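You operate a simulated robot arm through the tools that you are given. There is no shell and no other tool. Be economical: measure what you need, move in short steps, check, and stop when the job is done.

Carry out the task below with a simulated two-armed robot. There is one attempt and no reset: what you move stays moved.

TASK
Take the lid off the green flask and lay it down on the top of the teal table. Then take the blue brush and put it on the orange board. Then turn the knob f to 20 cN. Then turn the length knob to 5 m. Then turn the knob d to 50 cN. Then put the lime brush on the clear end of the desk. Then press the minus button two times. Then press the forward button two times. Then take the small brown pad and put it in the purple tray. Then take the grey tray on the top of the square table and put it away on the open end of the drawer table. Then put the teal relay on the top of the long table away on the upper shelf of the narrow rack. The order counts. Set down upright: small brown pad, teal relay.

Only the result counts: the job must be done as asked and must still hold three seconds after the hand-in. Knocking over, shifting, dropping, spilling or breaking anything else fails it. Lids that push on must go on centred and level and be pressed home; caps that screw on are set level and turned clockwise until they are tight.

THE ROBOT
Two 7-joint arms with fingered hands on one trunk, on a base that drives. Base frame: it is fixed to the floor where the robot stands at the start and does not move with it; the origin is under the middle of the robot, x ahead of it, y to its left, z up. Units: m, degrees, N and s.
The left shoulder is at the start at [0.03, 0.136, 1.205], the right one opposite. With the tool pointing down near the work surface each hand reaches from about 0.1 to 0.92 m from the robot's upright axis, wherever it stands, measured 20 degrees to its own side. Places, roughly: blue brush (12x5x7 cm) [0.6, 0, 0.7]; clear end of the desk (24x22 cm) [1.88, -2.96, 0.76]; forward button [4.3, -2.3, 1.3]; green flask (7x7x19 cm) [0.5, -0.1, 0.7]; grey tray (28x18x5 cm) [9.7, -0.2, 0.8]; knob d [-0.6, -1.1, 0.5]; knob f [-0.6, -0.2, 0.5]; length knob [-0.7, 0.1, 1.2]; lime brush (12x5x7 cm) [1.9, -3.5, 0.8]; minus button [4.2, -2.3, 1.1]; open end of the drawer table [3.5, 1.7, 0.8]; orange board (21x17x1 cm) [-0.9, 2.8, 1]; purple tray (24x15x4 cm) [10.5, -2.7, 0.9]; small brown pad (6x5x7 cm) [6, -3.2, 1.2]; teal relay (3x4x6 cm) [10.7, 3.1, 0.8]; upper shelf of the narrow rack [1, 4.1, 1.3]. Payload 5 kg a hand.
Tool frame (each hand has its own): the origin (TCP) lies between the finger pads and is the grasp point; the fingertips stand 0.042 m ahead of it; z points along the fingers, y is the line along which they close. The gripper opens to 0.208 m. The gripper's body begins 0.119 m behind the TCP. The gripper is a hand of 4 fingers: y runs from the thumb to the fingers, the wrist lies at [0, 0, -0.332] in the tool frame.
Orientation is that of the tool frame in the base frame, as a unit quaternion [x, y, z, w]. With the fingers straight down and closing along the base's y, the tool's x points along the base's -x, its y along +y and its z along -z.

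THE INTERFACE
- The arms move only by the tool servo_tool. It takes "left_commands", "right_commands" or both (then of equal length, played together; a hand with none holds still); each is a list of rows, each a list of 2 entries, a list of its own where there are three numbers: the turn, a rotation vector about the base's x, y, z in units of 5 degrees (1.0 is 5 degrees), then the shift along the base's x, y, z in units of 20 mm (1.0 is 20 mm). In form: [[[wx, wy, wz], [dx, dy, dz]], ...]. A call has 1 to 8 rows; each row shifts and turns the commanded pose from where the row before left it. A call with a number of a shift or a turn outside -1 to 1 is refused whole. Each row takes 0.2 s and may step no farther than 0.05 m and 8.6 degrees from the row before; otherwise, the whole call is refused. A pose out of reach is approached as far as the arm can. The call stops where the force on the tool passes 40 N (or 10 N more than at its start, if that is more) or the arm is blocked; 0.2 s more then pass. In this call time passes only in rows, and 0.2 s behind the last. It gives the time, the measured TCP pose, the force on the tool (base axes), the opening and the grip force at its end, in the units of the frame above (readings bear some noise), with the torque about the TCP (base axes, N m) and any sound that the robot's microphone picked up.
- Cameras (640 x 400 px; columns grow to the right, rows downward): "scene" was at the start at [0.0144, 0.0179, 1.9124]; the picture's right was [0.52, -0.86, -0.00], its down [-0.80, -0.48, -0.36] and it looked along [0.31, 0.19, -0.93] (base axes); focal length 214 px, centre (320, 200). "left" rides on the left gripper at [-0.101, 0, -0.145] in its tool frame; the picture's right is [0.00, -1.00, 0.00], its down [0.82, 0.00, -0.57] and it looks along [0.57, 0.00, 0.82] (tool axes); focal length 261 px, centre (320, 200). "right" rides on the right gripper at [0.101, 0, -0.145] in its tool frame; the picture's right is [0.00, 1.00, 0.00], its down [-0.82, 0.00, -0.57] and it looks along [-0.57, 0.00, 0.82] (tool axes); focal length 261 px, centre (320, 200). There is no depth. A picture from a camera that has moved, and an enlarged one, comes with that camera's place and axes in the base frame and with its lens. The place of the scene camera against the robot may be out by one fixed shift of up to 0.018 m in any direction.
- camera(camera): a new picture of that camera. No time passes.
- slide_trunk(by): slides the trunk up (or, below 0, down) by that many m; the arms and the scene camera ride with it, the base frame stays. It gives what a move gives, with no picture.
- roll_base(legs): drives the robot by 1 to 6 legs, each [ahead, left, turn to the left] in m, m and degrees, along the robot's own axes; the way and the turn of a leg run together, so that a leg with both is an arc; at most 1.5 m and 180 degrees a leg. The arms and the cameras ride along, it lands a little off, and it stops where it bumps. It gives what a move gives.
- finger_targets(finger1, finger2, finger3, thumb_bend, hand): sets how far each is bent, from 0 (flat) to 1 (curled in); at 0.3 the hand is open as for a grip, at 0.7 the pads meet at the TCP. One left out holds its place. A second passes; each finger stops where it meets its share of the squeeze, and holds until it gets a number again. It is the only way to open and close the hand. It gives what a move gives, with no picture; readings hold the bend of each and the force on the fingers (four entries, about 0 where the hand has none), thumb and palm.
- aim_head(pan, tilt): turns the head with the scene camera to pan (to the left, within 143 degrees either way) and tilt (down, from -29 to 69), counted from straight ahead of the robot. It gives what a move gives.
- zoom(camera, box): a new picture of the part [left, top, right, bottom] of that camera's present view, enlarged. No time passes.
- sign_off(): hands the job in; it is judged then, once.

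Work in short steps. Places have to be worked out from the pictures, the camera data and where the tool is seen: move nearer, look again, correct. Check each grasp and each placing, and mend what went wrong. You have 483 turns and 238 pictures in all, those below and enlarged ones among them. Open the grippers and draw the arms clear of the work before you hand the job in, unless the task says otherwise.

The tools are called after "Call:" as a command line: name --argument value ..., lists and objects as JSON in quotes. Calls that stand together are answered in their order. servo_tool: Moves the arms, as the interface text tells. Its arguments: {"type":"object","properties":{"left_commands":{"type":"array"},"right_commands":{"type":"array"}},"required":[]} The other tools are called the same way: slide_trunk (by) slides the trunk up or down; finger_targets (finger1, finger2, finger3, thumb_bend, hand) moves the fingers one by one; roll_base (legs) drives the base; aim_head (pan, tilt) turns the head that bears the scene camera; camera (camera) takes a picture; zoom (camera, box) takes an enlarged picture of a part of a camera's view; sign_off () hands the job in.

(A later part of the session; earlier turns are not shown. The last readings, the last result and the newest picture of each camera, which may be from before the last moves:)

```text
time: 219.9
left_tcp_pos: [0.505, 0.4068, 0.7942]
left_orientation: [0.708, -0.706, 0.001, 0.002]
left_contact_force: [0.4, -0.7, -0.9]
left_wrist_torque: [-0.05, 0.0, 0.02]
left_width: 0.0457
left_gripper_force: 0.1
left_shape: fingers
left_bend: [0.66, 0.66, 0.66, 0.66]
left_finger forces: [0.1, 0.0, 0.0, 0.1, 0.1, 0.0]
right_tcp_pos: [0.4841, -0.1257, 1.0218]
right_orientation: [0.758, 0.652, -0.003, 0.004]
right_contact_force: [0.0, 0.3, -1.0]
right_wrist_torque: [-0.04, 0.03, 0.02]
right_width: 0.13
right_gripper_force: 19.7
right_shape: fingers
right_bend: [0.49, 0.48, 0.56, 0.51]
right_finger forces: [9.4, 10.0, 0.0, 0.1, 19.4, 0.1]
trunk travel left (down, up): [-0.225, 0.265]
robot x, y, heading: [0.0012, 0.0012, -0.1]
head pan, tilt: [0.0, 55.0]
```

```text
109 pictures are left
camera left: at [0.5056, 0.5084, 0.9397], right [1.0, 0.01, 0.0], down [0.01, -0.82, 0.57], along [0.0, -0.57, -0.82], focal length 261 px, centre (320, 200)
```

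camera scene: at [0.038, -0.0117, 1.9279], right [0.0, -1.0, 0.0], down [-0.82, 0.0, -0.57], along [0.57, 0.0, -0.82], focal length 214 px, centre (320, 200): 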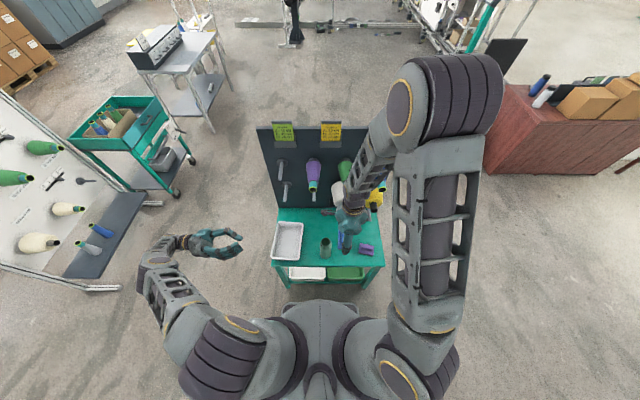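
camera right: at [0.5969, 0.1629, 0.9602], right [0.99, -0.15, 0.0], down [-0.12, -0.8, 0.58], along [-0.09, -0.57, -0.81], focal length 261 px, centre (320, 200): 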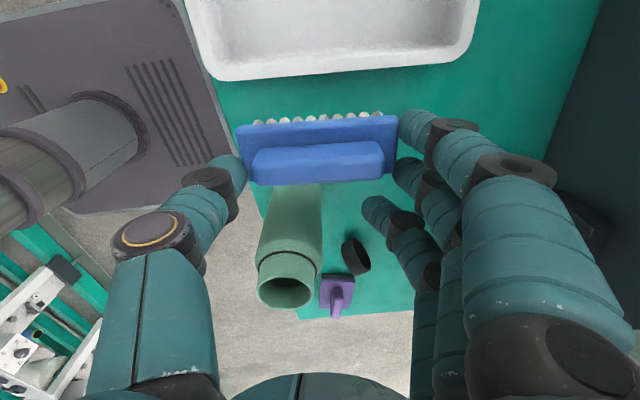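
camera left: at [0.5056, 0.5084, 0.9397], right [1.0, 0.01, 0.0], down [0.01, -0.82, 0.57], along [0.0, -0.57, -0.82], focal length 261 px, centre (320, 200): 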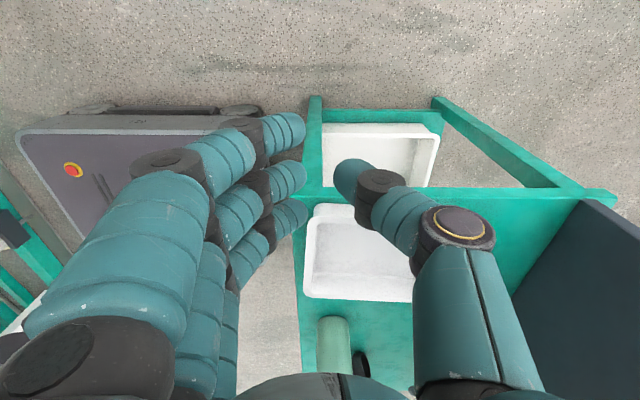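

Tray's front-left corner is at about (0.496,0.317). Lower beside it and push it 20 mm to −y.

Call:
servo_tool --left_commands '[[[0, 0, 0], [0.5, 0, -1]], [[0, 0, 0], [0.5, 0, -1]], [[0, 0, 0], [0.5, 0, -1]], [[0, 0, 0], [0, 0, -1]], [[0, 0, 0], [0, 0, -0.6]], [[0, 0, 0], [0, -1, 0]], [[0, 0, 0], [0, -1, 0]]]'

Call:
camera --camera "left"

```text
time: 221.5
left_tcp_pos: [0.535, 0.3682, 0.7036]
left_orientation: [0.708, -0.707, 0.001, 0.002]
left_contact_force: [-0.6, -0.3, -0.5]
left_wrist_torque: [0.0, 0.01, 0.03]
left_width: 0.0454
left_gripper_force: 0.1
left_shape: fingers
left_bend: [0.66, 0.66, 0.66, 0.66]
left_finger forces: [0.0, 0.0, 0.1, 0.1, 0.0, 0.0]
right_tcp_pos: [0.484, -0.1251, 1.0221]
right_orientation: [0.757, 0.653, -0.004, 0.004]
right_contact_force: [0.3, -0.5, -0.7]
right_wrist_torque: [0.0, -0.01, -0.07]
right_width: 0.1299
right_gripper_force: 19.5
right_shape: fingers
right_bend: [0.49, 0.48, 0.56, 0.51]
right_finger forces: [9.4, 10.0, 0.1, 0.0, 19.5, 0.0]
trunk travel left (down, up): [-0.225, 0.265]
robot x, y, heading: [0.0003, 0.0003, 0.2]
head pan, tilt: [0.0, 55.0]
```

```text
108 pictures are left
camera left: at [0.5349, 0.4687, 0.8483], right [1.0, 0.01, 0.0], down [0.01, -0.82, 0.57], along [0.0, -0.57, -0.82], focal length 261 px, centre (320, 200)
```

left: 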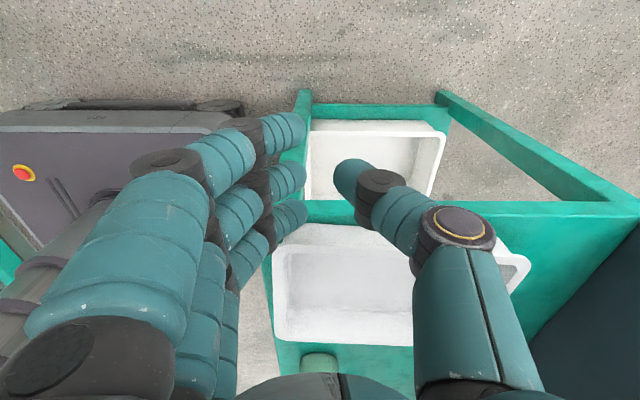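

Push in small steps and check from the scene camera.

Call:
servo_tool --left_commands '[[[0, 0, 0], [0, -0.3, 0]], [[0, 0, 0], [0, -0.3, 0]], [[0, 0, 0], [0, -0.3, 0]], [[0, 0, 0], [0, -0.3, 0]]]'

Call:
zoom --camera "scene" --box '[240, 180, 420, 300]'

```text
time: 222.5
left_tcp_pos: [0.5329, 0.3432, 0.7045]
left_orientation: [0.708, -0.707, -0.001, 0.003]
left_contact_force: [0.6, -0.4, 0.0]
left_wrist_torque: [0.0, -0.04, -0.02]
left_width: 0.0455
left_gripper_force: 0.1
left_shape: fingers
left_bend: [0.66, 0.66, 0.66, 0.66]
left_finger forces: [0.0, 0.1, 0.1, 0.0, 0.0, 0.0]
right_tcp_pos: [0.4836, -0.125, 1.0221]
right_orientation: [0.757, 0.653, -0.003, 0.004]
right_contact_force: [0.5, 0.0, -0.7]
right_wrist_torque: [-0.02, -0.02, -0.03]
right_width: 0.1298
right_gripper_force: 19.7
right_shape: fingers
right_bend: [0.49, 0.48, 0.56, 0.51]
right_finger forces: [9.4, 9.9, 0.1, 0.0, 19.5, 0.0]
trunk travel left (down, up): [-0.225, 0.265]
robot x, y, heading: [-0.0028, 0.0022, -0.2]
head pan, tilt: [0.0, 55.0]
```

```text
3.33 times, centred on (330, 240) of scene
camera zoom: at [0.0386, -0.0108, 1.9278], right [0.0, -1.0, 0.0], down [-0.82, 0.0, -0.57], along [0.57, 0.0, -0.82], focal length 715 px, centre (287, 67)
```

zoom: 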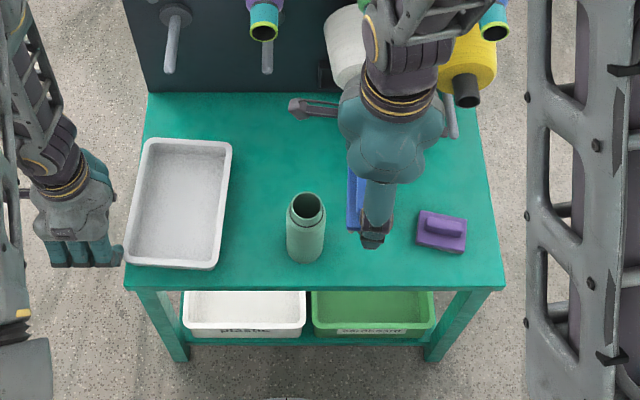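

Just touching. Push 24 mm more.

Call:
servo_tool --left_commands '[[[0, 0, 0], [0, -0.3, 0]], [[0, 0, 0], [0, -0.3, 0]], [[0, 0, 0], [0, -0.3, 0]], [[0, 0, 0], [0, -0.3, 0]]]'

Call:
zoom --camera "scene" --box '[240, 180, 420, 300]'

```text
time: 223.5
left_tcp_pos: [0.5348, 0.3194, 0.7037]
left_orientation: [0.707, -0.707, 0.001, 0.002]
left_contact_force: [-0.3, 0.3, -0.7]
left_wrist_torque: [0.02, 0.01, -0.01]
left_width: 0.0453
left_gripper_force: 0.2
left_shape: fingers
left_bend: [0.66, 0.66, 0.66, 0.66]
left_finger forces: [0.0, 0.0, 0.2, 0.1, 0.0, 0.1]
right_tcp_pos: [0.4842, -0.1259, 1.0227]
right_orientation: [0.758, 0.652, -0.003, 0.004]
right_contact_force: [0.4, 0.6, -1.6]
right_wrist_torque: [-0.02, 0.02, 0.02]
right_width: 0.1299
right_gripper_force: 19.6
right_shape: fingers
right_bend: [0.49, 0.48, 0.56, 0.51]
right_finger forces: [9.4, 10.1, 0.0, 0.1, 19.5, 0.1]
trunk travel left (down, up): [-0.225, 0.265]
robot x, y, heading: [0.0029, -0.0017, -0.3]
head pan, tilt: [0.0, 55.0]
```

```text
3.33 times, centred on (330, 240) of scene
camera zoom: at [0.0385, -0.0108, 1.9278], right [0.0, -1.0, 0.0], down [-0.82, 0.0, -0.57], along [0.57, 0.0, -0.82], focal length 715 px, centre (287, 67)
```

zoom: 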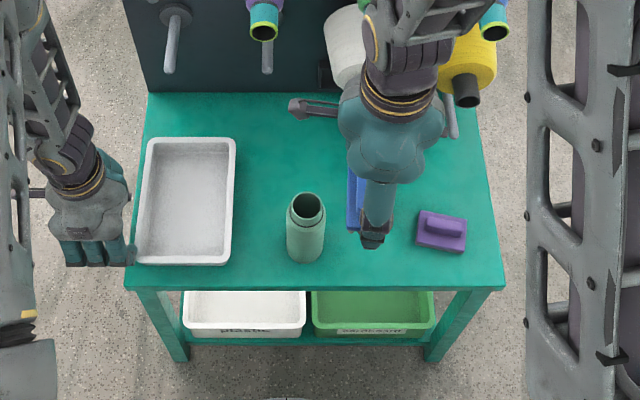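

Tray is back almost exactly. Now bring the left hand over to tip the lid flat; move the right (with brush) aside.

Call:
servo_tool --left_commands '[[[0, 0, 0], [0, 1, 0]], [[0, 0, 0], [0, 1, 0.5]], [[0, 0, 0], [0, 0, 1]], [[0, 0, 0], [0, 0, 1]], [[0, 0, 0], [0, 0, 1]], [[0, 0, 0], [0, -1, 1]], [[0, 0, 0], [0, -1, 1]], [[0, 0, 0], [0, -1, 1]]]' --right_commands '[[[0, 0, 0], [-0.3, -1, 0]], [[0, 0, 0], [-0.3, -1, 0]], [[0, 0, 0], [-0.3, -1, 0]], [[0, 0, 0], [-0.3, -1, 0]], [[0, 0, 0], [-0.3, -1, 0]], [[0, 0, 0], [-0.3, -1, 0]], [[0, 0, 0], [-0.3, -1, 0]], [[0, 0, 0], [-0.3, -1, 0]]]'

Call:
servo_tool --left_commands '[[[0, 0, 0], [0.1, -1, 1]], [[0, 0, 0], [0.1, -1, 1]], [[0, 0, 0], [0.1, -1, 1]], [[0, 0, 0], [0.1, -1, 0.5]], [[0, 0, 0], [0.1, -1, 0]], [[0, 0, 0], [0.1, -1, 0]], [[0, 0, 0], [0.1, -1, 0]], [[0, 0, 0], [0.1, -1, 0]]]' --right_commands '[[[0, 0, 0], [-0.2, -1, 0]], [[0, 0, 0], [-0.2, -1, 0]], [[0, 0, 0], [-0.2, -1, 0]], [[0, 0, 0], [-0.2, -1, 0]], [[0, 0, 0], [-0.2, -1, 0]], [[0, 0, 0], [-0.2, -1, 0]], [[0, 0, 0], [-0.2, -1, 0]], [[0, 0, 0], [-0.2, -1, 0]]]'

Call:
servo_tool --left_commands '[[[0, 0, 0], [0, -1, 0]], [[0, 0, 0], [0, -1, 0]], [[0, 0, 0], [0, -1, 0]], [[0, 0, 0], [0, -1, 0]], [[0, 0, 0], [0, -1, 0]], [[0, 0, 0], [0, -1, 0]], [[0, 0, 0], [0, -1, 0]], [[0, 0, 0], [0, -1, 0]]]'

Call:
camera --camera "left"

```text
time: 225.3
left_tcp_pos: [0.5321, 0.2986, 0.8344]
left_orientation: [0.707, -0.707, 0.0, 0.001]
left_contact_force: [-0.5, -1.0, -0.4]
left_wrist_torque: [0.13, -0.04, 0.0]
left_width: 0.0456
left_gripper_force: 0.1
left_shape: fingers
left_bend: [0.66, 0.66, 0.66, 0.66]
left_finger forces: [0.0, 0.1, 0.0, 0.1, 0.0, 0.0]
right_tcp_pos: [0.4345, -0.288, 1.0242]
right_orientation: [0.758, 0.653, -0.003, 0.003]
right_contact_force: [-0.5, -0.6, -1.6]
right_wrist_torque: [0.12, -0.06, -0.01]
right_width: 0.1301
right_gripper_force: 19.6
right_shape: fingers
right_bend: [0.49, 0.48, 0.56, 0.51]
right_finger forces: [9.3, 9.9, 0.0, 0.0, 19.3, 0.1]
trunk travel left (down, up): [-0.225, 0.265]
robot x, y, heading: [-0.0009, 0.0003, -0.0]
head pan, tilt: [0.0, 55.0]
```

```text
time: 227.1
left_tcp_pos: [0.5484, 0.1378, 0.902]
left_orientation: [-0.707, 0.707, 0.0, -0.001]
left_contact_force: [0.1, -1.2, 0.4]
left_wrist_torque: [0.11, 0.01, 0.01]
left_width: 0.0456
left_gripper_force: 0.1
left_shape: fingers
left_bend: [0.66, 0.66, 0.66, 0.66]
left_finger forces: [0.0, 0.0, 0.0, 0.0, 0.2, 0.0]
right_tcp_pos: [0.4042, -0.4486, 1.0241]
right_orientation: [0.757, 0.654, -0.003, 0.003]
right_contact_force: [0.2, -0.9, -0.3]
right_wrist_torque: [0.09, -0.06, 0.01]
right_width: 0.1298
right_gripper_force: 19.7
right_shape: fingers
right_bend: [0.49, 0.48, 0.56, 0.51]
right_finger forces: [9.2, 10.0, 0.0, 0.0, 19.3, 0.1]
trunk travel left (down, up): [-0.225, 0.265]
robot x, y, heading: [-0.002, 0.0021, -0.0]
head pan, tilt: [0.0, 55.0]
```

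```text
time: 228.9
left_tcp_pos: [0.5492, -0.021, 0.9029]
left_orientation: [-0.707, 0.707, 0.001, -0.002]
left_contact_force: [-0.1, -0.3, -0.1]
left_wrist_torque: [0.04, 0.01, 0.0]
left_width: 0.0455
left_gripper_force: 0.0
left_shape: fingers
left_bend: [0.66, 0.66, 0.66, 0.66]
left_finger forces: [0.0, 0.1, 0.0, 0.0, 0.0, 0.0]
right_tcp_pos: [0.4046, -0.4469, 1.0243]
right_orientation: [0.757, 0.653, -0.003, 0.004]
right_contact_force: [-0.8, -0.7, -0.9]
right_wrist_torque: [0.05, 0.03, -0.03]
right_width: 0.1299
right_gripper_force: 19.3
right_shape: fingers
right_bend: [0.49, 0.48, 0.56, 0.51]
right_finger forces: [9.3, 9.9, 0.0, 0.0, 19.4, 0.1]
trunk travel left (down, up): [-0.225, 0.265]
robot x, y, heading: [-0.0012, 0.0009, 0.0]
head pan, tilt: [0.0, 55.0]
```

```text
105 pictures are left
camera left: at [0.5501, 0.0798, 1.0483], right [1.0, 0.01, 0.0], down [0.01, -0.82, 0.57], along [0.0, -0.57, -0.82], focal length 261 px, centre (320, 200)
```

left: 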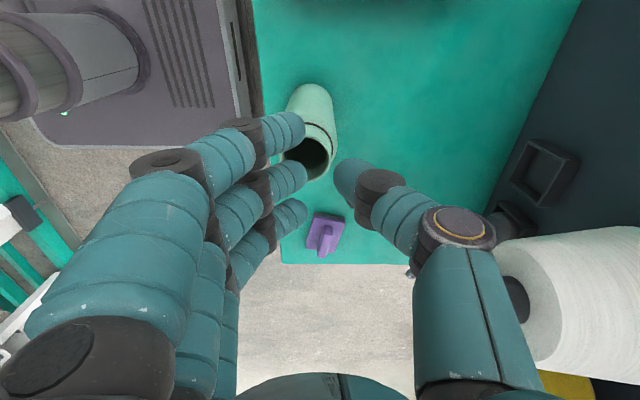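

The lid rests stably on the table; its orientation isn't prescribed, so I leave it. Tuck the left arm and look toward the orange board.

Call:
servo_tool --left_commands '[[[0, 0, 0], [-0.5, 1, 0.7]], [[0, 0, 0], [-0.5, 1, 0.7]], [[0, 0, 0], [-0.5, 1, 0.7]], [[0, 0, 0], [-0.5, 1, 0.7]], [[0, 0, 0], [-0.5, 1, 0.7]], [[0, 0, 0], [-0.5, 1, 0.7]], [[0, 0, 0], [-0.5, 1, 0.7]], [[0, 0, 0], [-0.5, 1, 0.7]]]' --right_commands '[[[0, 0, 0], [-0.3, 0.5, 0.7]], [[0, 0, 0], [-0.3, 0.5, 0.7]], [[0, 0, 0], [-0.3, 0.5, 0.7]], [[0, 0, 0], [-0.3, 0.5, 0.7]], [[0, 0, 0], [-0.3, 0.5, 0.7]], [[0, 0, 0], [-0.3, 0.5, 0.7]], [[0, 0, 0], [-0.3, 0.5, 0.7]], [[0, 0, 0], [-0.3, 0.5, 0.7]]]'

Call:
servo_tool --left_commands '[[[0, 0, 0], [-0.3, 1, 0.5]], [[0, 0, 0], [-0.3, 1, 0.5]], [[0, 0, 0], [-0.3, 1, 0.5]], [[0, 0, 0], [-0.3, 1, 0.5]], [[0, 0, 0], [-0.3, 1, 0.5]], [[0, 0, 0], [-0.3, 1, 0.5]], [[0, 0, 0], [-0.3, 0, 0.5]], [[0, 0, 0], [-0.3, 0, 0.5]]]'

Call:
aim_head --pan 100 --tilt 25

Call:
camera --camera "scene"

```text
time: 230.7
left_tcp_pos: [0.4668, 0.1378, 1.0148]
left_orientation: [0.707, -0.707, 0.0, 0.001]
left_contact_force: [-0.8, 1.2, -0.3]
left_wrist_torque: [-0.1, -0.1, 0.04]
left_width: 0.0456
left_gripper_force: 0.0
left_shape: fingers
left_bend: [0.66, 0.66, 0.66, 0.66]
left_finger forces: [0.0, 0.0, 0.1, 0.0, 0.0, 0.1]
right_tcp_pos: [0.3544, -0.3657, 1.1349]
right_orientation: [0.758, 0.652, -0.003, 0.005]
right_contact_force: [-0.5, -0.1, -1.7]
right_wrist_torque: [-0.08, -0.11, 0.02]
right_width: 0.1298
right_gripper_force: 19.3
right_shape: fingers
right_bend: [0.49, 0.48, 0.56, 0.51]
right_finger forces: [9.3, 9.9, 0.1, 0.1, 19.1, 0.0]
trunk travel left (down, up): [-0.225, 0.265]
robot x, y, heading: [-0.0016, -0.0014, 0.1]
head pan, tilt: [0.0, 55.0]
```

```text
time: 232.5
left_tcp_pos: [0.422, 0.2589, 1.0959]
left_orientation: [-0.707, 0.707, 0.0, -0.002]
left_contact_force: [-0.4, 0.7, 0.4]
left_wrist_torque: [-0.03, -0.06, 0.01]
left_width: 0.0455
left_gripper_force: 0.1
left_shape: fingers
left_bend: [0.66, 0.66, 0.66, 0.66]
left_finger forces: [0.0, 0.1, 0.1, 0.1, 0.0, 0.0]
right_tcp_pos: [0.3567, -0.3648, 1.1359]
right_orientation: [0.757, 0.653, -0.003, 0.005]
right_contact_force: [-0.3, -0.3, -0.9]
right_wrist_torque: [-0.03, -0.04, 0.02]
right_width: 0.13
right_gripper_force: 18.8
right_shape: fingers
right_bend: [0.49, 0.48, 0.56, 0.51]
right_finger forces: [9.4, 9.8, 0.0, 0.0, 19.2, 0.0]
trunk travel left (down, up): [-0.225, 0.265]
robot x, y, heading: [0.0039, -0.0011, -0.2]
head pan, tilt: [0.0, 55.0]
```

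```text
time: 234.2
left_tcp_pos: [0.422, 0.2583, 1.0966]
left_orientation: [0.708, -0.707, 0.0, 0.002]
left_contact_force: [-0.3, -0.8, -0.6]
left_wrist_torque: [-0.01, -0.01, 0.04]
left_width: 0.0454
left_gripper_force: 0.0
left_shape: fingers
left_bend: [0.66, 0.66, 0.66, 0.66]
left_finger forces: [0.0, 0.0, 0.0, 0.0, 0.1, 0.0]
right_tcp_pos: [0.3553, -0.367, 1.1356]
right_orientation: [0.758, 0.653, -0.002, 0.005]
right_contact_force: [-0.7, -0.5, -1.5]
right_wrist_torque: [-0.01, 0.0, 0.02]
right_width: 0.1299
right_gripper_force: 18.4
right_shape: fingers
right_bend: [0.49, 0.48, 0.56, 0.51]
right_finger forces: [9.4, 9.9, 0.1, 0.0, 19.1, 0.1]
trunk travel left (down, up): [-0.225, 0.265]
robot x, y, heading: [0.0006, -0.0024, -0.2]
head pan, tilt: [100.0, 25.0]
```

```text
104 pictures are left
camera scene: at [-0.0497, 0.0798, 1.9718], right [0.98, 0.17, 0.0], down [0.07, -0.42, -0.91], along [-0.16, 0.89, -0.42], focal length 214 px, centre (320, 200)
```

scene: 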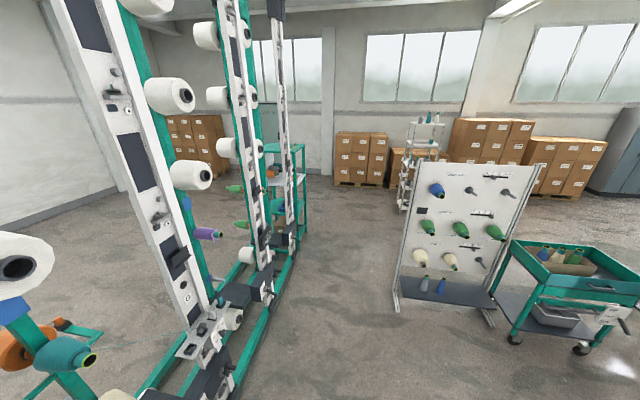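

The orange board is on the teal shelf beyond the end of the winding machine. Back off, turn left 90° and drive along the aisle.

Call:
roll_base --legs '[[-0.15, 0, 0], [0, 0, 90], [1.2, 0, 0]]'

Call:
aim_head --pan 40 --tilt 35

Call:
camera --camera "scene"

```text
time: 245.0
left_tcp_pos: [-0.4136, 1.6132, 1.0963]
left_orientation: [1.0, 0.006, 0.002, 0.002]
left_contact_force: [0.1, 0.0, 0.0]
left_wrist_torque: [-0.01, -0.02, 0.0]
left_width: 0.0455
left_gripper_force: 0.2
left_shape: fingers
left_bend: [0.66, 0.66, 0.66, 0.66]
left_finger forces: [0.0, 0.1, 0.0, 0.0, 0.0, 0.1]
right_tcp_pos: [0.2117, 1.554, 1.1348]
right_orientation: [0.068, 0.998, 0.0, 0.005]
right_contact_force: [0.8, 0.0, -1.6]
right_wrist_torque: [-0.01, 0.0, -0.02]
right_width: 0.1296
right_gripper_force: 19.1
right_shape: fingers
right_bend: [0.49, 0.48, 0.56, 0.51]
right_finger forces: [9.1, 9.4, 0.1, 0.1, 18.7, 0.1]
trunk travel left (down, up): [-0.225, 0.265]
robot x, y, heading: [-0.1532, 1.1915, 90.8]
head pan, tilt: [100.0, 25.0]
```

```text
time: 246.3
left_tcp_pos: [-0.414, 1.6131, 1.0959]
left_orientation: [1.0, 0.005, 0.002, 0.001]
left_contact_force: [0.0, -0.4, 0.3]
left_wrist_torque: [-0.02, 0.0, 0.02]
left_width: 0.0456
left_gripper_force: 0.1
left_shape: fingers
left_bend: [0.66, 0.66, 0.66, 0.66]
left_finger forces: [0.1, 0.1, 0.1, 0.1, 0.0, 0.0]
right_tcp_pos: [0.2113, 1.5526, 1.136]
right_orientation: [0.069, 0.998, 0.0, 0.005]
right_contact_force: [-0.4, 0.0, -0.5]
right_wrist_torque: [0.0, -0.06, 0.04]
right_width: 0.1296
right_gripper_force: 18.6
right_shape: fingers
right_bend: [0.49, 0.48, 0.56, 0.51]
right_finger forces: [9.1, 9.5, 0.1, 0.1, 18.7, 0.1]
trunk travel left (down, up): [-0.225, 0.265]
robot x, y, heading: [-0.1479, 1.1928, 90.8]
head pan, tilt: [40.0, 35.0]
```

```text
103 pictures are left
camera scene: at [-0.2113, 1.2191, 1.9561], right [0.76, 0.65, 0.0], down [0.37, -0.43, -0.82], along [-0.53, 0.62, -0.57], focal length 214 px, centre (320, 200)
```

scene: 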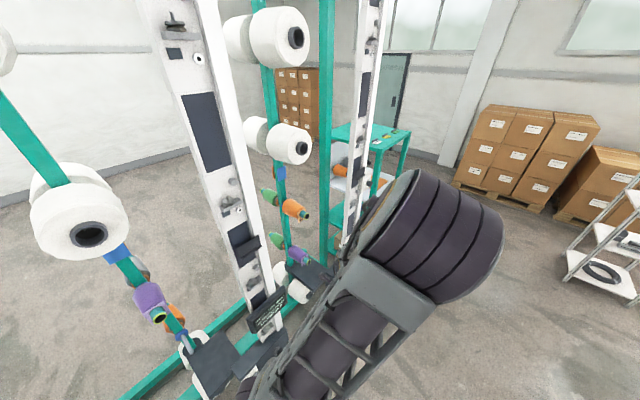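

Zoom on the teal shelf.

Call:
zoom --camera "scene" --box '[310, 110, 430, 260]'

```text
2.67 times, centred on (370, 185) of scene
camera zoom: at [-0.2113, 1.2191, 1.9561], right [0.76, 0.65, 0.0], down [0.37, -0.43, -0.82], along [-0.53, 0.62, -0.57], focal length 572 px, centre (187, 240)
```

zoom: 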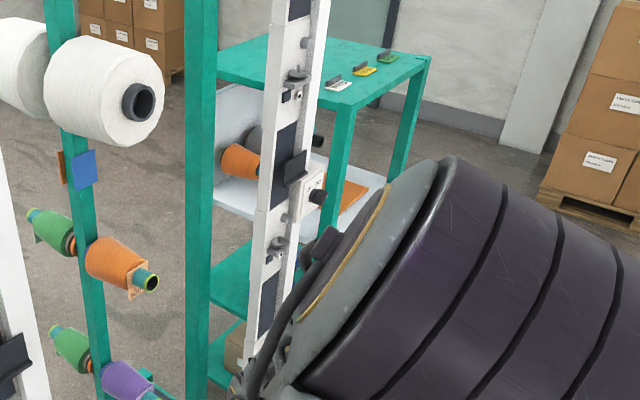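

The orange board lies on the white shelf at about (−0.86,2.81,1.0), below a teal top. Drive further along and turn to face it.

Call:
roll_base --legs '[[1.35, -0.12, 0], [0, 0, 90]]'

Call:
aim_head --pan -20 --tilt 45

Call:
camera --camera "scene"

```text
time: 256.9
left_tcp_pos: [-0.4839, 2.2705, 1.0955]
left_orientation: [0.692, 0.722, 0.001, -0.001]
left_contact_force: [-1.1, 0.3, 0.4]
left_wrist_torque: [-0.01, -0.01, 0.01]
left_width: 0.0456
left_gripper_force: 0.0
left_shape: fingers
left_bend: [0.66, 0.66, 0.66, 0.66]
left_finger forces: [0.0, 0.0, 0.0, 0.0, 0.1, 0.0]
right_tcp_pos: [-0.4438, 2.8971, 1.1354]
right_orientation: [-0.669, 0.743, 0.004, 0.003]
right_contact_force: [-0.4, -1.4, -1.4]
right_wrist_torque: [0.06, 0.0, 0.01]
right_width: 0.1293
right_gripper_force: 18.2
right_shape: fingers
right_bend: [0.49, 0.48, 0.56, 0.52]
right_finger forces: [9.1, 9.2, 0.0, 0.1, 18.3, 0.0]
trunk travel left (down, up): [-0.225, 0.265]
robot x, y, heading: [-0.0726, 2.5459, -177.2]
head pan, tilt: [40.0, 35.0]
```

```text
time: 258.2
left_tcp_pos: [-0.4845, 2.2714, 1.0954]
left_orientation: [0.692, 0.722, 0.002, 0.0]
left_contact_force: [-0.2, -0.2, 0.1]
left_wrist_torque: [0.0, -0.03, 0.0]
left_width: 0.0458
left_gripper_force: 0.2
left_shape: fingers
left_bend: [0.66, 0.66, 0.66, 0.66]
left_finger forces: [0.0, 0.1, 0.0, 0.0, 0.0, 0.0]
right_tcp_pos: [-0.4445, 2.897, 1.1343]
right_orientation: [-0.669, 0.744, 0.004, 0.004]
right_contact_force: [0.0, -0.3, -2.1]
right_wrist_torque: [-0.01, 0.01, 0.0]
right_width: 0.1294
right_gripper_force: 18.2
right_shape: fingers
right_bend: [0.49, 0.48, 0.56, 0.52]
right_finger forces: [9.1, 9.1, 0.1, 0.1, 18.3, 0.0]
trunk travel left (down, up): [-0.225, 0.265]
robot x, y, heading: [-0.0715, 2.5483, -177.5]
head pan, tilt: [-20.0, 45.0]
```

```text
101 pictures are left
camera scene: at [-0.1252, 2.5624, 1.9412], right [0.3, 0.95, 0.0], down [0.67, -0.21, -0.71], along [-0.67, 0.21, -0.71], focal length 214 px, centre (320, 200)
```

scene: 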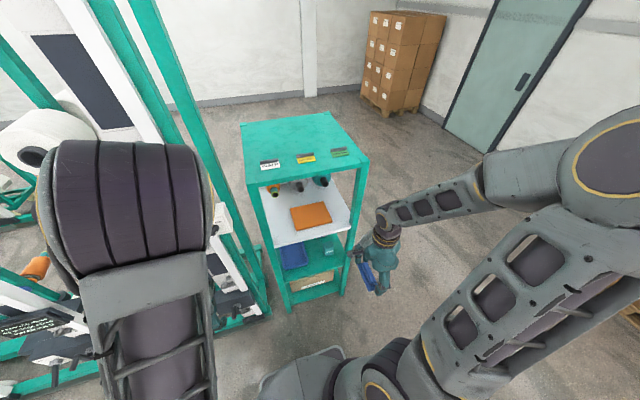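

The shelf is open at the front (plane x≈−0.83, top at z≈1.36). I turn the right hand so the brush lies parallel to the shelf front and lean it 30° so the wrist stays outside.

Call:
servo_tool --right_commands '[[[0, 0, 1], [0, 0, 0.3]], [[0, 0, 1], [0, 0, 0.3]], [[0, 0, 1], [0, 0, 0.3]], [[0, 0, 1], [0, 0, 0.3]], [[0, 0, 1], [0, -0.2, 0]], [[0, 0, 1], [0, -0.2, 0]], [[0, 0, 1], [0, -0.2, 0]], [[0, 0, 1], [0, -0.2, 0]]]'

Call:
servo_tool --right_commands '[[[0, 0, 1], [0, -0.4, 0]], [[0, 0, 1], [0, -0.4, 0]], [[0, 0, 1], [0, -0.4, 0]], [[0, 0, 1], [0, -0.4, 0]], [[0, 0, 1], [0, -0.4, 0]], [[0, 0, 1], [0, -0.4, 0]], [[0, 0, 1], [0, -0.4, 0]], [[0, 0, 1], [0, -0.4, 0]]]'

Call:
servo_tool --right_commands '[[[0, 0, 1], [0, 0, 0]], [[0, 0, 1], [0, 0, 0]], [[0, 0, 1], [0, 0, 0]], [[0, 1, 0], [0, 0, 0]], [[0, 1, 0], [0, 0, 0]], [[0, 1, 0], [0, 0, 0]], [[0, 1, 0], [0, 0, 0]], [[0, 1, 0], [0, 0, 0]]]'

Call:
camera --camera "right"

Call:
zoom --camera "scene" --box '[230, 110, 420, 310]'

```text
time: 260.0
left_tcp_pos: [-0.485, 2.2703, 1.0961]
left_orientation: [0.692, 0.722, 0.001, 0.0]
left_contact_force: [-0.8, -0.5, -0.2]
left_wrist_torque: [0.01, 0.04, 0.0]
left_width: 0.0452
left_gripper_force: 0.0
left_shape: fingers
left_bend: [0.66, 0.66, 0.66, 0.66]
left_finger forces: [0.1, 0.0, 0.1, 0.1, 0.0, 0.0]
right_tcp_pos: [-0.4433, 2.8811, 1.1597]
right_orientation: [0.883, -0.469, -0.005, -0.002]
right_contact_force: [-0.2, 0.2, -1.3]
right_wrist_torque: [0.04, 0.05, -0.02]
right_width: 0.1291
right_gripper_force: 18.4
right_shape: fingers
right_bend: [0.49, 0.48, 0.56, 0.52]
right_finger forces: [9.1, 9.3, 0.0, 0.0, 18.3, 0.0]
trunk travel left (down, up): [-0.225, 0.265]
robot x, y, heading: [-0.0738, 2.5478, -177.5]
head pan, tilt: [-20.0, 45.0]
```

```text
time: 261.8
left_tcp_pos: [-0.4838, 2.2695, 1.0956]
left_orientation: [0.692, 0.722, 0.002, 0.0]
left_contact_force: [-0.3, -0.1, -0.1]
left_wrist_torque: [0.01, 0.02, 0.0]
left_width: 0.0455
left_gripper_force: 0.1
left_shape: fingers
left_bend: [0.66, 0.66, 0.66, 0.66]
left_finger forces: [0.0, 0.1, 0.0, 0.1, 0.0, 0.0]
right_tcp_pos: [-0.4438, 2.8179, 1.1591]
right_orientation: [0.99, -0.139, -0.005, 0.0]
right_contact_force: [-1.0, -1.7, -1.5]
right_wrist_torque: [0.02, 0.01, -0.02]
right_width: 0.1293
right_gripper_force: 17.8
right_shape: fingers
right_bend: [0.49, 0.48, 0.56, 0.52]
right_finger forces: [9.1, 9.2, 0.2, 0.0, 18.2, 0.0]
trunk travel left (down, up): [-0.225, 0.265]
robot x, y, heading: [-0.0702, 2.547, -177.5]
head pan, tilt: [-20.0, 45.0]
```

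```text
time: 263.6
left_tcp_pos: [-0.4845, 2.2699, 1.096]
left_orientation: [0.691, 0.723, 0.001, -0.001]
left_contact_force: [-0.2, 1.1, -0.6]
left_wrist_torque: [-0.02, 0.0, 0.01]
left_width: 0.0454
left_gripper_force: 0.0
left_shape: fingers
left_bend: [0.66, 0.66, 0.66, 0.66]
left_finger forces: [0.0, 0.0, 0.0, 0.0, 0.0, 0.0]
right_tcp_pos: [-0.5565, 2.8526, 1.2071]
right_orientation: [0.976, -0.007, -0.219, 0.004]
right_contact_force: [0.2, -0.6, -0.5]
right_wrist_torque: [0.02, -0.01, -0.03]
right_width: 0.1292
right_gripper_force: 18.9
right_shape: fingers
right_bend: [0.49, 0.48, 0.56, 0.52]
right_finger forces: [9.2, 9.3, 0.1, 0.0, 18.3, 0.0]
right hand out of reach, approached as far as the arm can: row 4, 5, 6, 7, 8
trunk travel left (down, up): [-0.225, 0.265]
robot x, y, heading: [-0.0736, 2.5486, -177.5]
head pan, tilt: [-20.0, 45.0]
```

```text
100 pictures are left
camera right: at [-0.4023, 2.8495, 1.2953], right [-0.02, -1.0, 0.01], down [-0.5, 0.02, 0.87], along [-0.87, 0.01, -0.5], focal length 261 px, centre (320, 200)
```

right: 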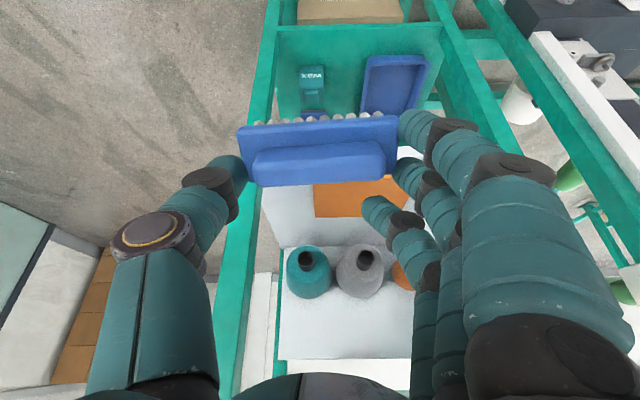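

```text
2.00 times, centred on (325, 210) of scene
camera zoom: at [-0.1251, 2.5628, 1.9412], right [0.3, 0.95, 0.0], down [0.67, -0.21, -0.71], along [-0.67, 0.21, -0.71], focal length 429 px, centre (310, 180)
```

zoom: 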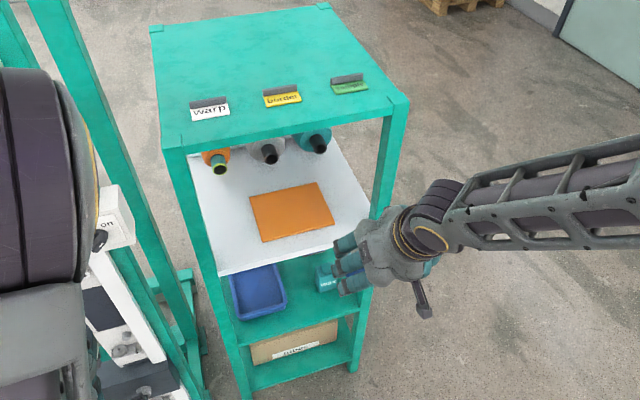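

Board spans x −0.825…−0.997, y 2.655…2.857. Move toward it: first to the front of the shelf.

Call:
servo_tool --right_commands '[[[0, 0, 0], [-1, -0.4, 0]], [[0, 0, 0], [-1, -0.4, 0]], [[0, 0, 0], [-1, -0.4, 0]], [[0, 0, 0], [-1, -0.4, 0]], [[0, 0, 0], [-1, -0.4, 0]], [[0, 0, 0], [-1, -0.4, 0]], [[0, 0, 0], [-1, -0.4, 0]], [[0, 0, 0], [-1, 0, 0]]]'

```text
time: 265.4
left_tcp_pos: [-0.4862, 2.2714, 1.0957]
left_orientation: [0.691, 0.723, 0.002, 0.0]
left_contact_force: [-0.6, -0.4, -0.2]
left_wrist_torque: [0.0, -0.01, 0.0]
left_width: 0.0455
left_gripper_force: 0.1
left_shape: fingers
left_bend: [0.66, 0.66, 0.66, 0.66]
left_finger forces: [0.0, 0.0, 0.0, 0.0, 0.0, 0.0]
right_tcp_pos: [-0.7175, 2.7967, 1.2061]
right_orientation: [0.975, -0.009, -0.22, 0.003]
right_contact_force: [-0.6, -0.3, -1.3]
right_wrist_torque: [0.0, -0.02, 0.01]
right_width: 0.1292
right_gripper_force: 18.3
right_shape: fingers
right_bend: [0.49, 0.48, 0.56, 0.52]
right_finger forces: [9.1, 9.4, 0.0, 0.0, 18.4, 0.0]
trunk travel left (down, up): [-0.225, 0.265]
robot x, y, heading: [-0.0695, 2.5463, -177.5]
head pan, tilt: [-20.0, 45.0]
```

Move in over the board.

Call:
servo_tool --right_commands '[[[0, 0, 0], [-0.95, -0.25, -0.5]], [[0, 0, 0], [-0.95, -0.25, -0.5]], [[0, 0, 0], [-0.95, -0.25, -0.5]], [[0, 0, 0], [-0.95, -0.25, -0.5]], [[0, 0, 0], [-0.95, -0.25, -0.5]], [[0, 0, 0], [-0.95, -0.25, -0.5]], [[0, 0, 0], [-0.95, -0.25, -0.5]], [[0, 0, 0], [-0.95, -0.25, -0.5]]]'

Call:
camera --camera "right"

Call:
zoom --camera "scene" --box '[230, 110, 420, 310]'

```text
time: 267.2
left_tcp_pos: [-0.4761, 2.272, 1.1001]
left_orientation: [0.692, 0.721, 0.0, -0.003]
left_contact_force: [-0.7, -0.6, -0.2]
left_wrist_torque: [-0.01, -0.14, 0.0]
left_width: 0.0457
left_gripper_force: 0.0
left_shape: fingers
left_bend: [0.66, 0.66, 0.66, 0.66]
left_finger forces: [0.1, 0.0, 0.0, 0.0, 0.1, 0.0]
right_tcp_pos: [-0.854, 2.7589, 1.1344]
right_orientation: [0.974, -0.01, -0.226, 0.003]
right_contact_force: [0.0, -0.9, -1.7]
right_wrist_torque: [0.0, 0.02, -0.03]
right_width: 0.1294
right_gripper_force: 18.4
right_shape: fingers
right_bend: [0.49, 0.48, 0.56, 0.52]
right_finger forces: [9.2, 9.3, 0.0, 0.1, 18.4, 0.0]
trunk travel left (down, up): [-0.225, 0.265]
robot x, y, heading: [-0.0714, 2.5508, -177.7]
head pan, tilt: [-20.0, 45.0]
```

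```text
98 pictures are left
camera right: at [-0.7005, 2.7552, 1.221], right [-0.02, -1.0, 0.01], down [-0.49, 0.02, 0.87], along [-0.87, 0.01, -0.49], focal length 261 px, centre (320, 200)
```

right: 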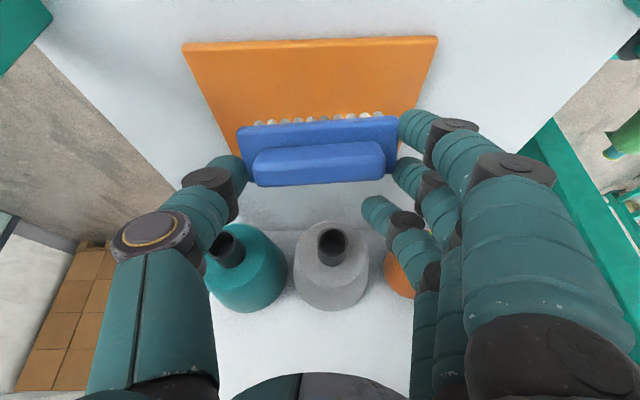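

```text
2.00 times, centred on (325, 210) of scene
camera zoom: at [-0.1089, 2.5641, 1.9421], right [0.3, 0.95, 0.0], down [0.67, -0.21, -0.71], along [-0.68, 0.21, -0.7], focal length 429 px, centre (310, 180)
```

zoom: 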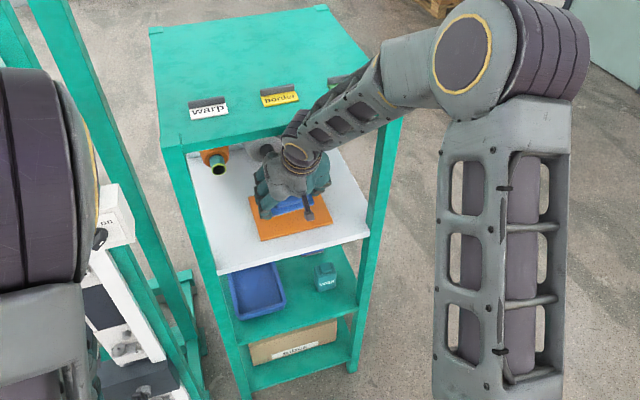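

Positioned over the board. Move 14 mm deeper and lower gently.

Call:
servo_tool --right_commands '[[[0, 0, 0], [-0.4, 0.1, -0.5]], [[0, 0, 0], [-0.3, 0, -0.6]], [[0, 0, 0], [0, 0, -0.6]], [[0, 0, 0], [0, 0, -0.4]], [[0, 0, 0], [0, 0, -0.3]]]'

Call:
servo_tool --right_commands '[[[0, 0, 0], [0, 0, -0.25]], [[0, 0, 0], [0, 0, -0.25]]]'

```text
time: 268.4
left_tcp_pos: [-0.4777, 2.2701, 1.0993]
left_orientation: [0.691, 0.723, -0.001, -0.004]
left_contact_force: [-0.1, -0.1, -0.4]
left_wrist_torque: [-0.01, 0.01, 0.0]
left_width: 0.0458
left_gripper_force: 0.0
left_shape: fingers
left_bend: [0.66, 0.66, 0.66, 0.66]
left_finger forces: [0.0, 0.0, 0.0, 0.1, 0.1, 0.0]
right_tcp_pos: [-0.8763, 2.7569, 1.0858]
right_orientation: [0.974, -0.009, -0.225, 0.002]
right_contact_force: [-0.5, 0.7, 16.0]
right_wrist_torque: [-0.35, 0.03, -0.1]
right_width: 0.1294
right_gripper_force: 19.7
right_shape: fingers
right_bend: [0.49, 0.48, 0.56, 0.52]
right_finger forces: [10.3, 8.3, 0.1, 0.0, 19.4, 0.0]
trunk travel left (down, up): [-0.225, 0.265]
robot x, y, heading: [-0.0725, 2.5453, -177.3]
head pan, tilt: [-20.0, 45.0]
```

```text
time: 269.0
left_tcp_pos: [-0.4786, 2.27, 1.0979]
left_orientation: [0.691, 0.723, 0.0, -0.002]
left_contact_force: [0.5, 0.2, -0.2]
left_wrist_torque: [0.0, 0.03, 0.03]
left_width: 0.0454
left_gripper_force: 0.1
left_shape: fingers
left_bend: [0.66, 0.66, 0.66, 0.66]
left_finger forces: [0.0, 0.0, 0.1, 0.0, 0.0, 0.1]
right_tcp_pos: [-0.8797, 2.7583, 1.0752]
right_orientation: [0.974, -0.009, -0.225, 0.004]
right_contact_force: [6.2, 0.6, 36.3]
right_wrist_torque: [-1.75, -0.71, 0.31]
right_width: 0.127
right_gripper_force: 32.9
right_shape: fingers
right_bend: [0.48, 0.49, 0.56, 0.52]
right_finger forces: [38.9, 9.0, 0.0, 0.1, 17.0, 0.0]
trunk travel left (down, up): [-0.225, 0.265]
robot x, y, heading: [-0.0713, 2.5501, -177.5]
head pan, tilt: [-20.0, 45.0]
```

Contact made. Ease up slightly and open.

Call:
servo_tool --right_commands '[[[0, 0, 0], [0, 0, 0.2]]]'

Call:
finger_targets --hand "right" --finger1 0.36 --finger2 0.36 --finger3 0.36 --thumb_bend 0.36

Call:
camera --camera "right"

```text
time: 269.4
left_tcp_pos: [-0.4814, 2.2705, 1.0976]
left_orientation: [0.691, 0.723, 0.001, -0.001]
left_contact_force: [-0.2, 0.3, -0.3]
left_wrist_torque: [-0.01, 0.08, -0.03]
left_width: 0.0454
left_gripper_force: 0.0
left_shape: fingers
left_bend: [0.66, 0.66, 0.66, 0.66]
left_finger forces: [0.1, 0.0, 0.0, 0.0, 0.0, 0.1]
right_tcp_pos: [-0.8785, 2.7544, 1.0747]
right_orientation: [0.974, -0.008, -0.225, 0.003]
right_contact_force: [0.7, 5.2, 30.7]
right_wrist_torque: [-0.95, -0.28, -0.02]
right_width: 0.1263
right_gripper_force: 31.9
right_shape: fingers
right_bend: [0.49, 0.49, 0.56, 0.52]
right_finger forces: [35.4, 7.6, 0.0, 0.1, 20.9, 0.0]
trunk travel left (down, up): [-0.225, 0.265]
robot x, y, heading: [-0.0725, 2.544, -177.9]
head pan, tilt: [-20.0, 45.0]
stopped in row 1 (right hand): the force on the tool passed its limit at 52 N (the readings are from after the stop); the commanded pose is now the measured one
```

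```text
time: 270.4
left_tcp_pos: [-0.4808, 2.2709, 1.0963]
left_orientation: [0.691, 0.723, 0.001, -0.001]
left_contact_force: [0.6, -0.2, 0.1]
left_wrist_torque: [0.04, 0.04, -0.01]
left_width: 0.0454
left_gripper_force: 0.2
left_shape: fingers
left_bend: [0.66, 0.66, 0.66, 0.66]
left_finger forces: [0.0, 0.1, 0.0, 0.0, 0.0, 0.1]
right_tcp_pos: [-0.8777, 2.7569, 1.0715]
right_orientation: [0.975, -0.009, -0.221, 0.004]
right_contact_force: [-0.2, -0.1, 0.1]
right_wrist_torque: [-0.01, -0.01, 0.01]
right_width: 0.1925
right_gripper_force: 0.0
right_shape: fingers
right_bend: [0.36, 0.36, 0.36, 0.36]
right_finger forces: [0.0, 0.0, 0.1, 0.0, 0.0, 0.0]
trunk travel left (down, up): [-0.225, 0.265]
robot x, y, heading: [-0.0783, 2.5479, -177.3]
head pan, tilt: [-20.0, 45.0]
```

```text
96 pictures are left
camera right: at [-0.7235, 2.754, 1.1585], right [-0.02, -1.0, 0.01], down [-0.49, 0.02, 0.87], along [-0.87, 0.01, -0.49], focal length 261 px, centre (320, 200)
```

right: 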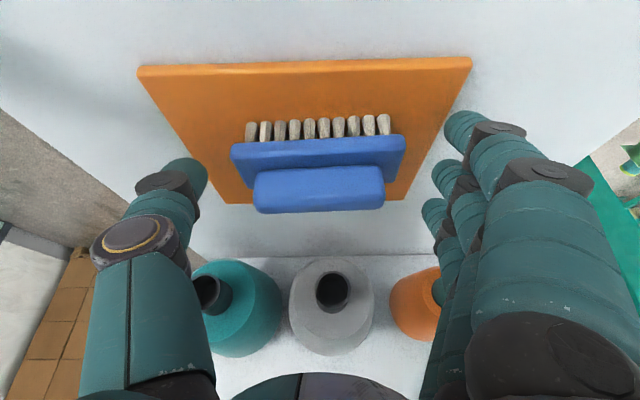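

Brush is on the board. Withdraw the hand outward and up.

Call:
servo_tool --right_commands '[[[0, 0, 0], [0.3, 0, 0.7]], [[0, 0, 0], [0.5, 0, 0.7]], [[0, 0, 0], [0.8, 0, 0.7]], [[0, 0, 0], [1, 0, 0.5]], [[0, 0, 0], [1, 0, 0.3]], [[0, 0, 0], [1, 0, 0]], [[0, 0, 0], [1, 0, 0]], [[0, 0, 0], [1, 0, 0]]]'

Call:
camera --camera "right"

```text
time: 272.2
left_tcp_pos: [-0.484, 2.2692, 1.0956]
left_orientation: [0.691, 0.722, 0.002, -0.002]
left_contact_force: [0.1, -0.1, 0.7]
left_wrist_torque: [0.03, 0.01, 0.03]
left_width: 0.0454
left_gripper_force: 0.1
left_shape: fingers
left_bend: [0.66, 0.66, 0.66, 0.66]
left_finger forces: [0.0, 0.0, 0.1, 0.0, 0.0, 0.0]
right_tcp_pos: [-0.749, 2.7568, 1.13]
right_orientation: [0.975, -0.008, -0.223, 0.005]
right_contact_force: [0.0, 1.1, 0.1]
right_wrist_torque: [-0.04, 0.04, 0.01]
right_width: 0.193
right_gripper_force: 0.2
right_shape: fingers
right_bend: [0.36, 0.36, 0.36, 0.36]
right_finger forces: [0.0, 0.0, 0.0, 0.0, 0.0, 0.1]
trunk travel left (down, up): [-0.225, 0.265]
robot x, y, heading: [-0.0722, 2.5472, -177.5]
head pan, tilt: [-20.0, 45.0]
```

```text
95 pictures are left
camera right: at [-0.5946, 2.7538, 1.2165], right [-0.02, -1.0, 0.01], down [-0.49, 0.02, 0.87], along [-0.87, 0.01, -0.49], focal length 261 px, centre (320, 200)
```

right: 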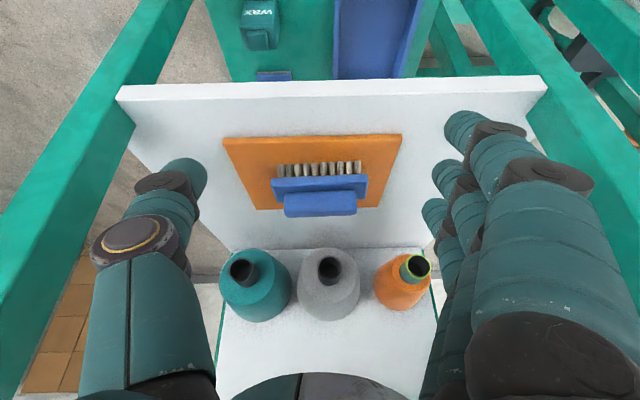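

Brush placed well. Retract the right arm and drive to the knobs on the machine.

Call:
servo_tool --right_commands '[[[0, 0, 0], [1, 0, 0]], [[0, 0, 0], [1, 0, 0]], [[0, 0, 0], [1, 0, 0]], [[0, 0, 0], [1, 0.3, 0]], [[0, 0, 0], [1, 0.3, 0]], [[0, 0, 0], [1, 0.3, 0]], [[0, 0, 0], [1, 0.3, 0]], [[0, 0, 0], [1, 0.3, 0]]]'

Call:
roll_base --legs '[[-0.13, 0, 0], [0, 1.4, -2.5], [0, 1.2, 0]]'

Call:
aim_head --pan 0 --tilt 45

Call:
camera --camera "scene"

```text
time: 274.0
left_tcp_pos: [-0.483, 2.2708, 1.0976]
left_orientation: [0.691, 0.722, 0.002, -0.001]
left_contact_force: [0.7, -0.2, 0.8]
left_wrist_torque: [-0.05, 0.01, 0.0]
left_width: 0.0456
left_gripper_force: 0.1
left_shape: fingers
left_bend: [0.66, 0.66, 0.66, 0.66]
left_finger forces: [0.0, 0.1, 0.0, 0.1, 0.0, 0.0]
right_tcp_pos: [-0.594, 2.7881, 1.1301]
right_orientation: [0.975, -0.009, -0.221, 0.004]
right_contact_force: [1.0, 1.5, 1.4]
right_wrist_torque: [-0.04, 0.06, 0.04]
right_width: 0.1931
right_gripper_force: 0.0
right_shape: fingers
right_bend: [0.36, 0.36, 0.36, 0.36]
right_finger forces: [0.0, 0.0, 0.0, 0.0, 0.1, 0.1]
right hand out of reach, approached as far as the arm can: row 8
trunk travel left (down, up): [-0.225, 0.265]
robot x, y, heading: [-0.0735, 2.5482, -177.6]
head pan, tilt: [-20.0, 45.0]
```

```text
time: 287.5
left_tcp_pos: [-0.3519, -0.2889, 1.0947]
left_orientation: [0.705, 0.709, 0.003, -0.001]
left_contact_force: [-0.2, 0.6, 0.5]
left_wrist_torque: [0.01, 0.0, 0.0]
left_width: 0.0457
left_gripper_force: 0.1
left_shape: fingers
left_bend: [0.66, 0.66, 0.66, 0.66]
left_finger forces: [0.0, 0.1, 0.0, 0.0, 0.0, 0.0]
right_tcp_pos: [-0.4418, 0.232, 1.1307]
right_orientation: [0.975, -0.027, -0.22, 0.0]
right_contact_force: [-0.1, -1.1, 0.1]
right_wrist_torque: [0.04, -0.01, -0.02]
right_width: 0.1929
right_gripper_force: 0.0
right_shape: fingers
right_bend: [0.36, 0.36, 0.36, 0.36]
right_finger forces: [0.0, 0.1, 0.0, 0.0, 0.1, 0.0]
trunk travel left (down, up): [-0.225, 0.265]
robot x, y, heading: [0.0716, -0.0271, -179.5]
head pan, tilt: [-20.0, 45.0]
```

```text
time: 288.3
left_tcp_pos: [-0.3527, -0.2876, 1.0954]
left_orientation: [0.705, 0.709, 0.002, -0.001]
left_contact_force: [-0.2, 0.1, -0.6]
left_wrist_torque: [-0.01, -0.03, 0.02]
left_width: 0.0456
left_gripper_force: 0.1
left_shape: fingers
left_bend: [0.66, 0.66, 0.66, 0.66]
left_finger forces: [0.1, 0.0, 0.1, 0.0, 0.0, 0.0]
right_tcp_pos: [-0.4413, 0.234, 1.1299]
right_orientation: [0.975, -0.028, -0.22, -0.001]
right_contact_force: [0.4, 0.2, 0.0]
right_wrist_torque: [-0.01, 0.0, -0.01]
right_width: 0.193
right_gripper_force: 0.1
right_shape: fingers
right_bend: [0.36, 0.36, 0.36, 0.36]
right_finger forces: [0.0, 0.1, 0.0, 0.1, 0.0, 0.1]
trunk travel left (down, up): [-0.225, 0.265]
robot x, y, heading: [0.0708, -0.0238, -179.9]
head pan, tilt: [0.0, 45.0]
```

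```text
94 pictures are left
camera scene: at [0.0143, -0.0381, 1.9412], right [0.0, 1.0, 0.0], down [0.71, 0.0, -0.71], along [-0.71, 0.0, -0.71], focal length 214 px, centre (320, 200)
```

scene: 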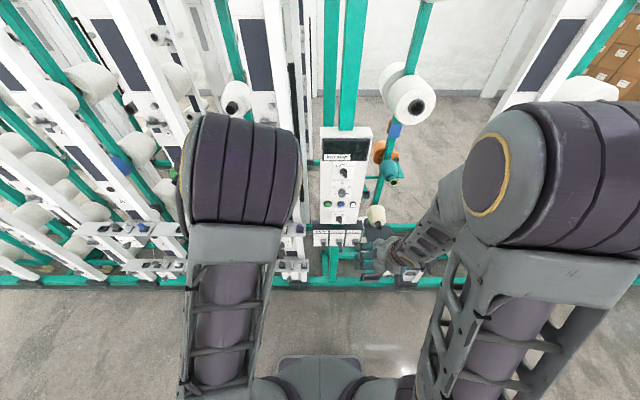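

Zoom onto the control panel and the lower area.

Call:
zoom --camera "scene" --box '[270, 120, 390, 220]'

Call:
zoom --camera "scene" --box '[60, 200, 320, 300]'

```text
4.00 times, centred on (330, 170) of scene
camera zoom: at [0.0143, -0.0381, 1.9412], right [0.0, 1.0, 0.0], down [0.71, 0.0, -0.71], along [-0.71, 0.0, -0.71], focal length 858 px, centre (280, 320)
```

zoom: 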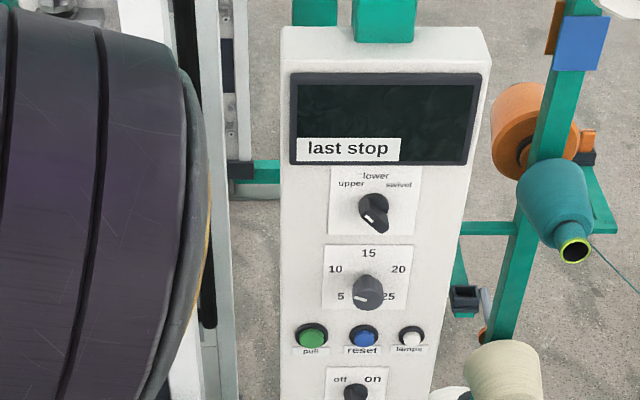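

```text
2.46 times, centred on (190, 250) of scene
camera zoom: at [0.0143, -0.0381, 1.9412], right [0.0, 1.0, 0.0], down [0.71, 0.0, -0.71], along [-0.71, 0.0, -0.71], focal length 528 px, centre (640, 77)
```

zoom: 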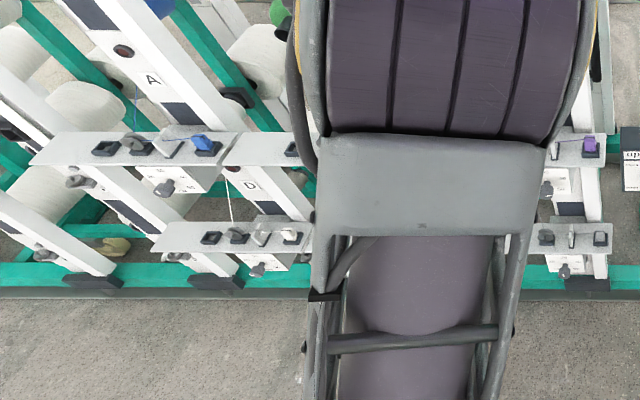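

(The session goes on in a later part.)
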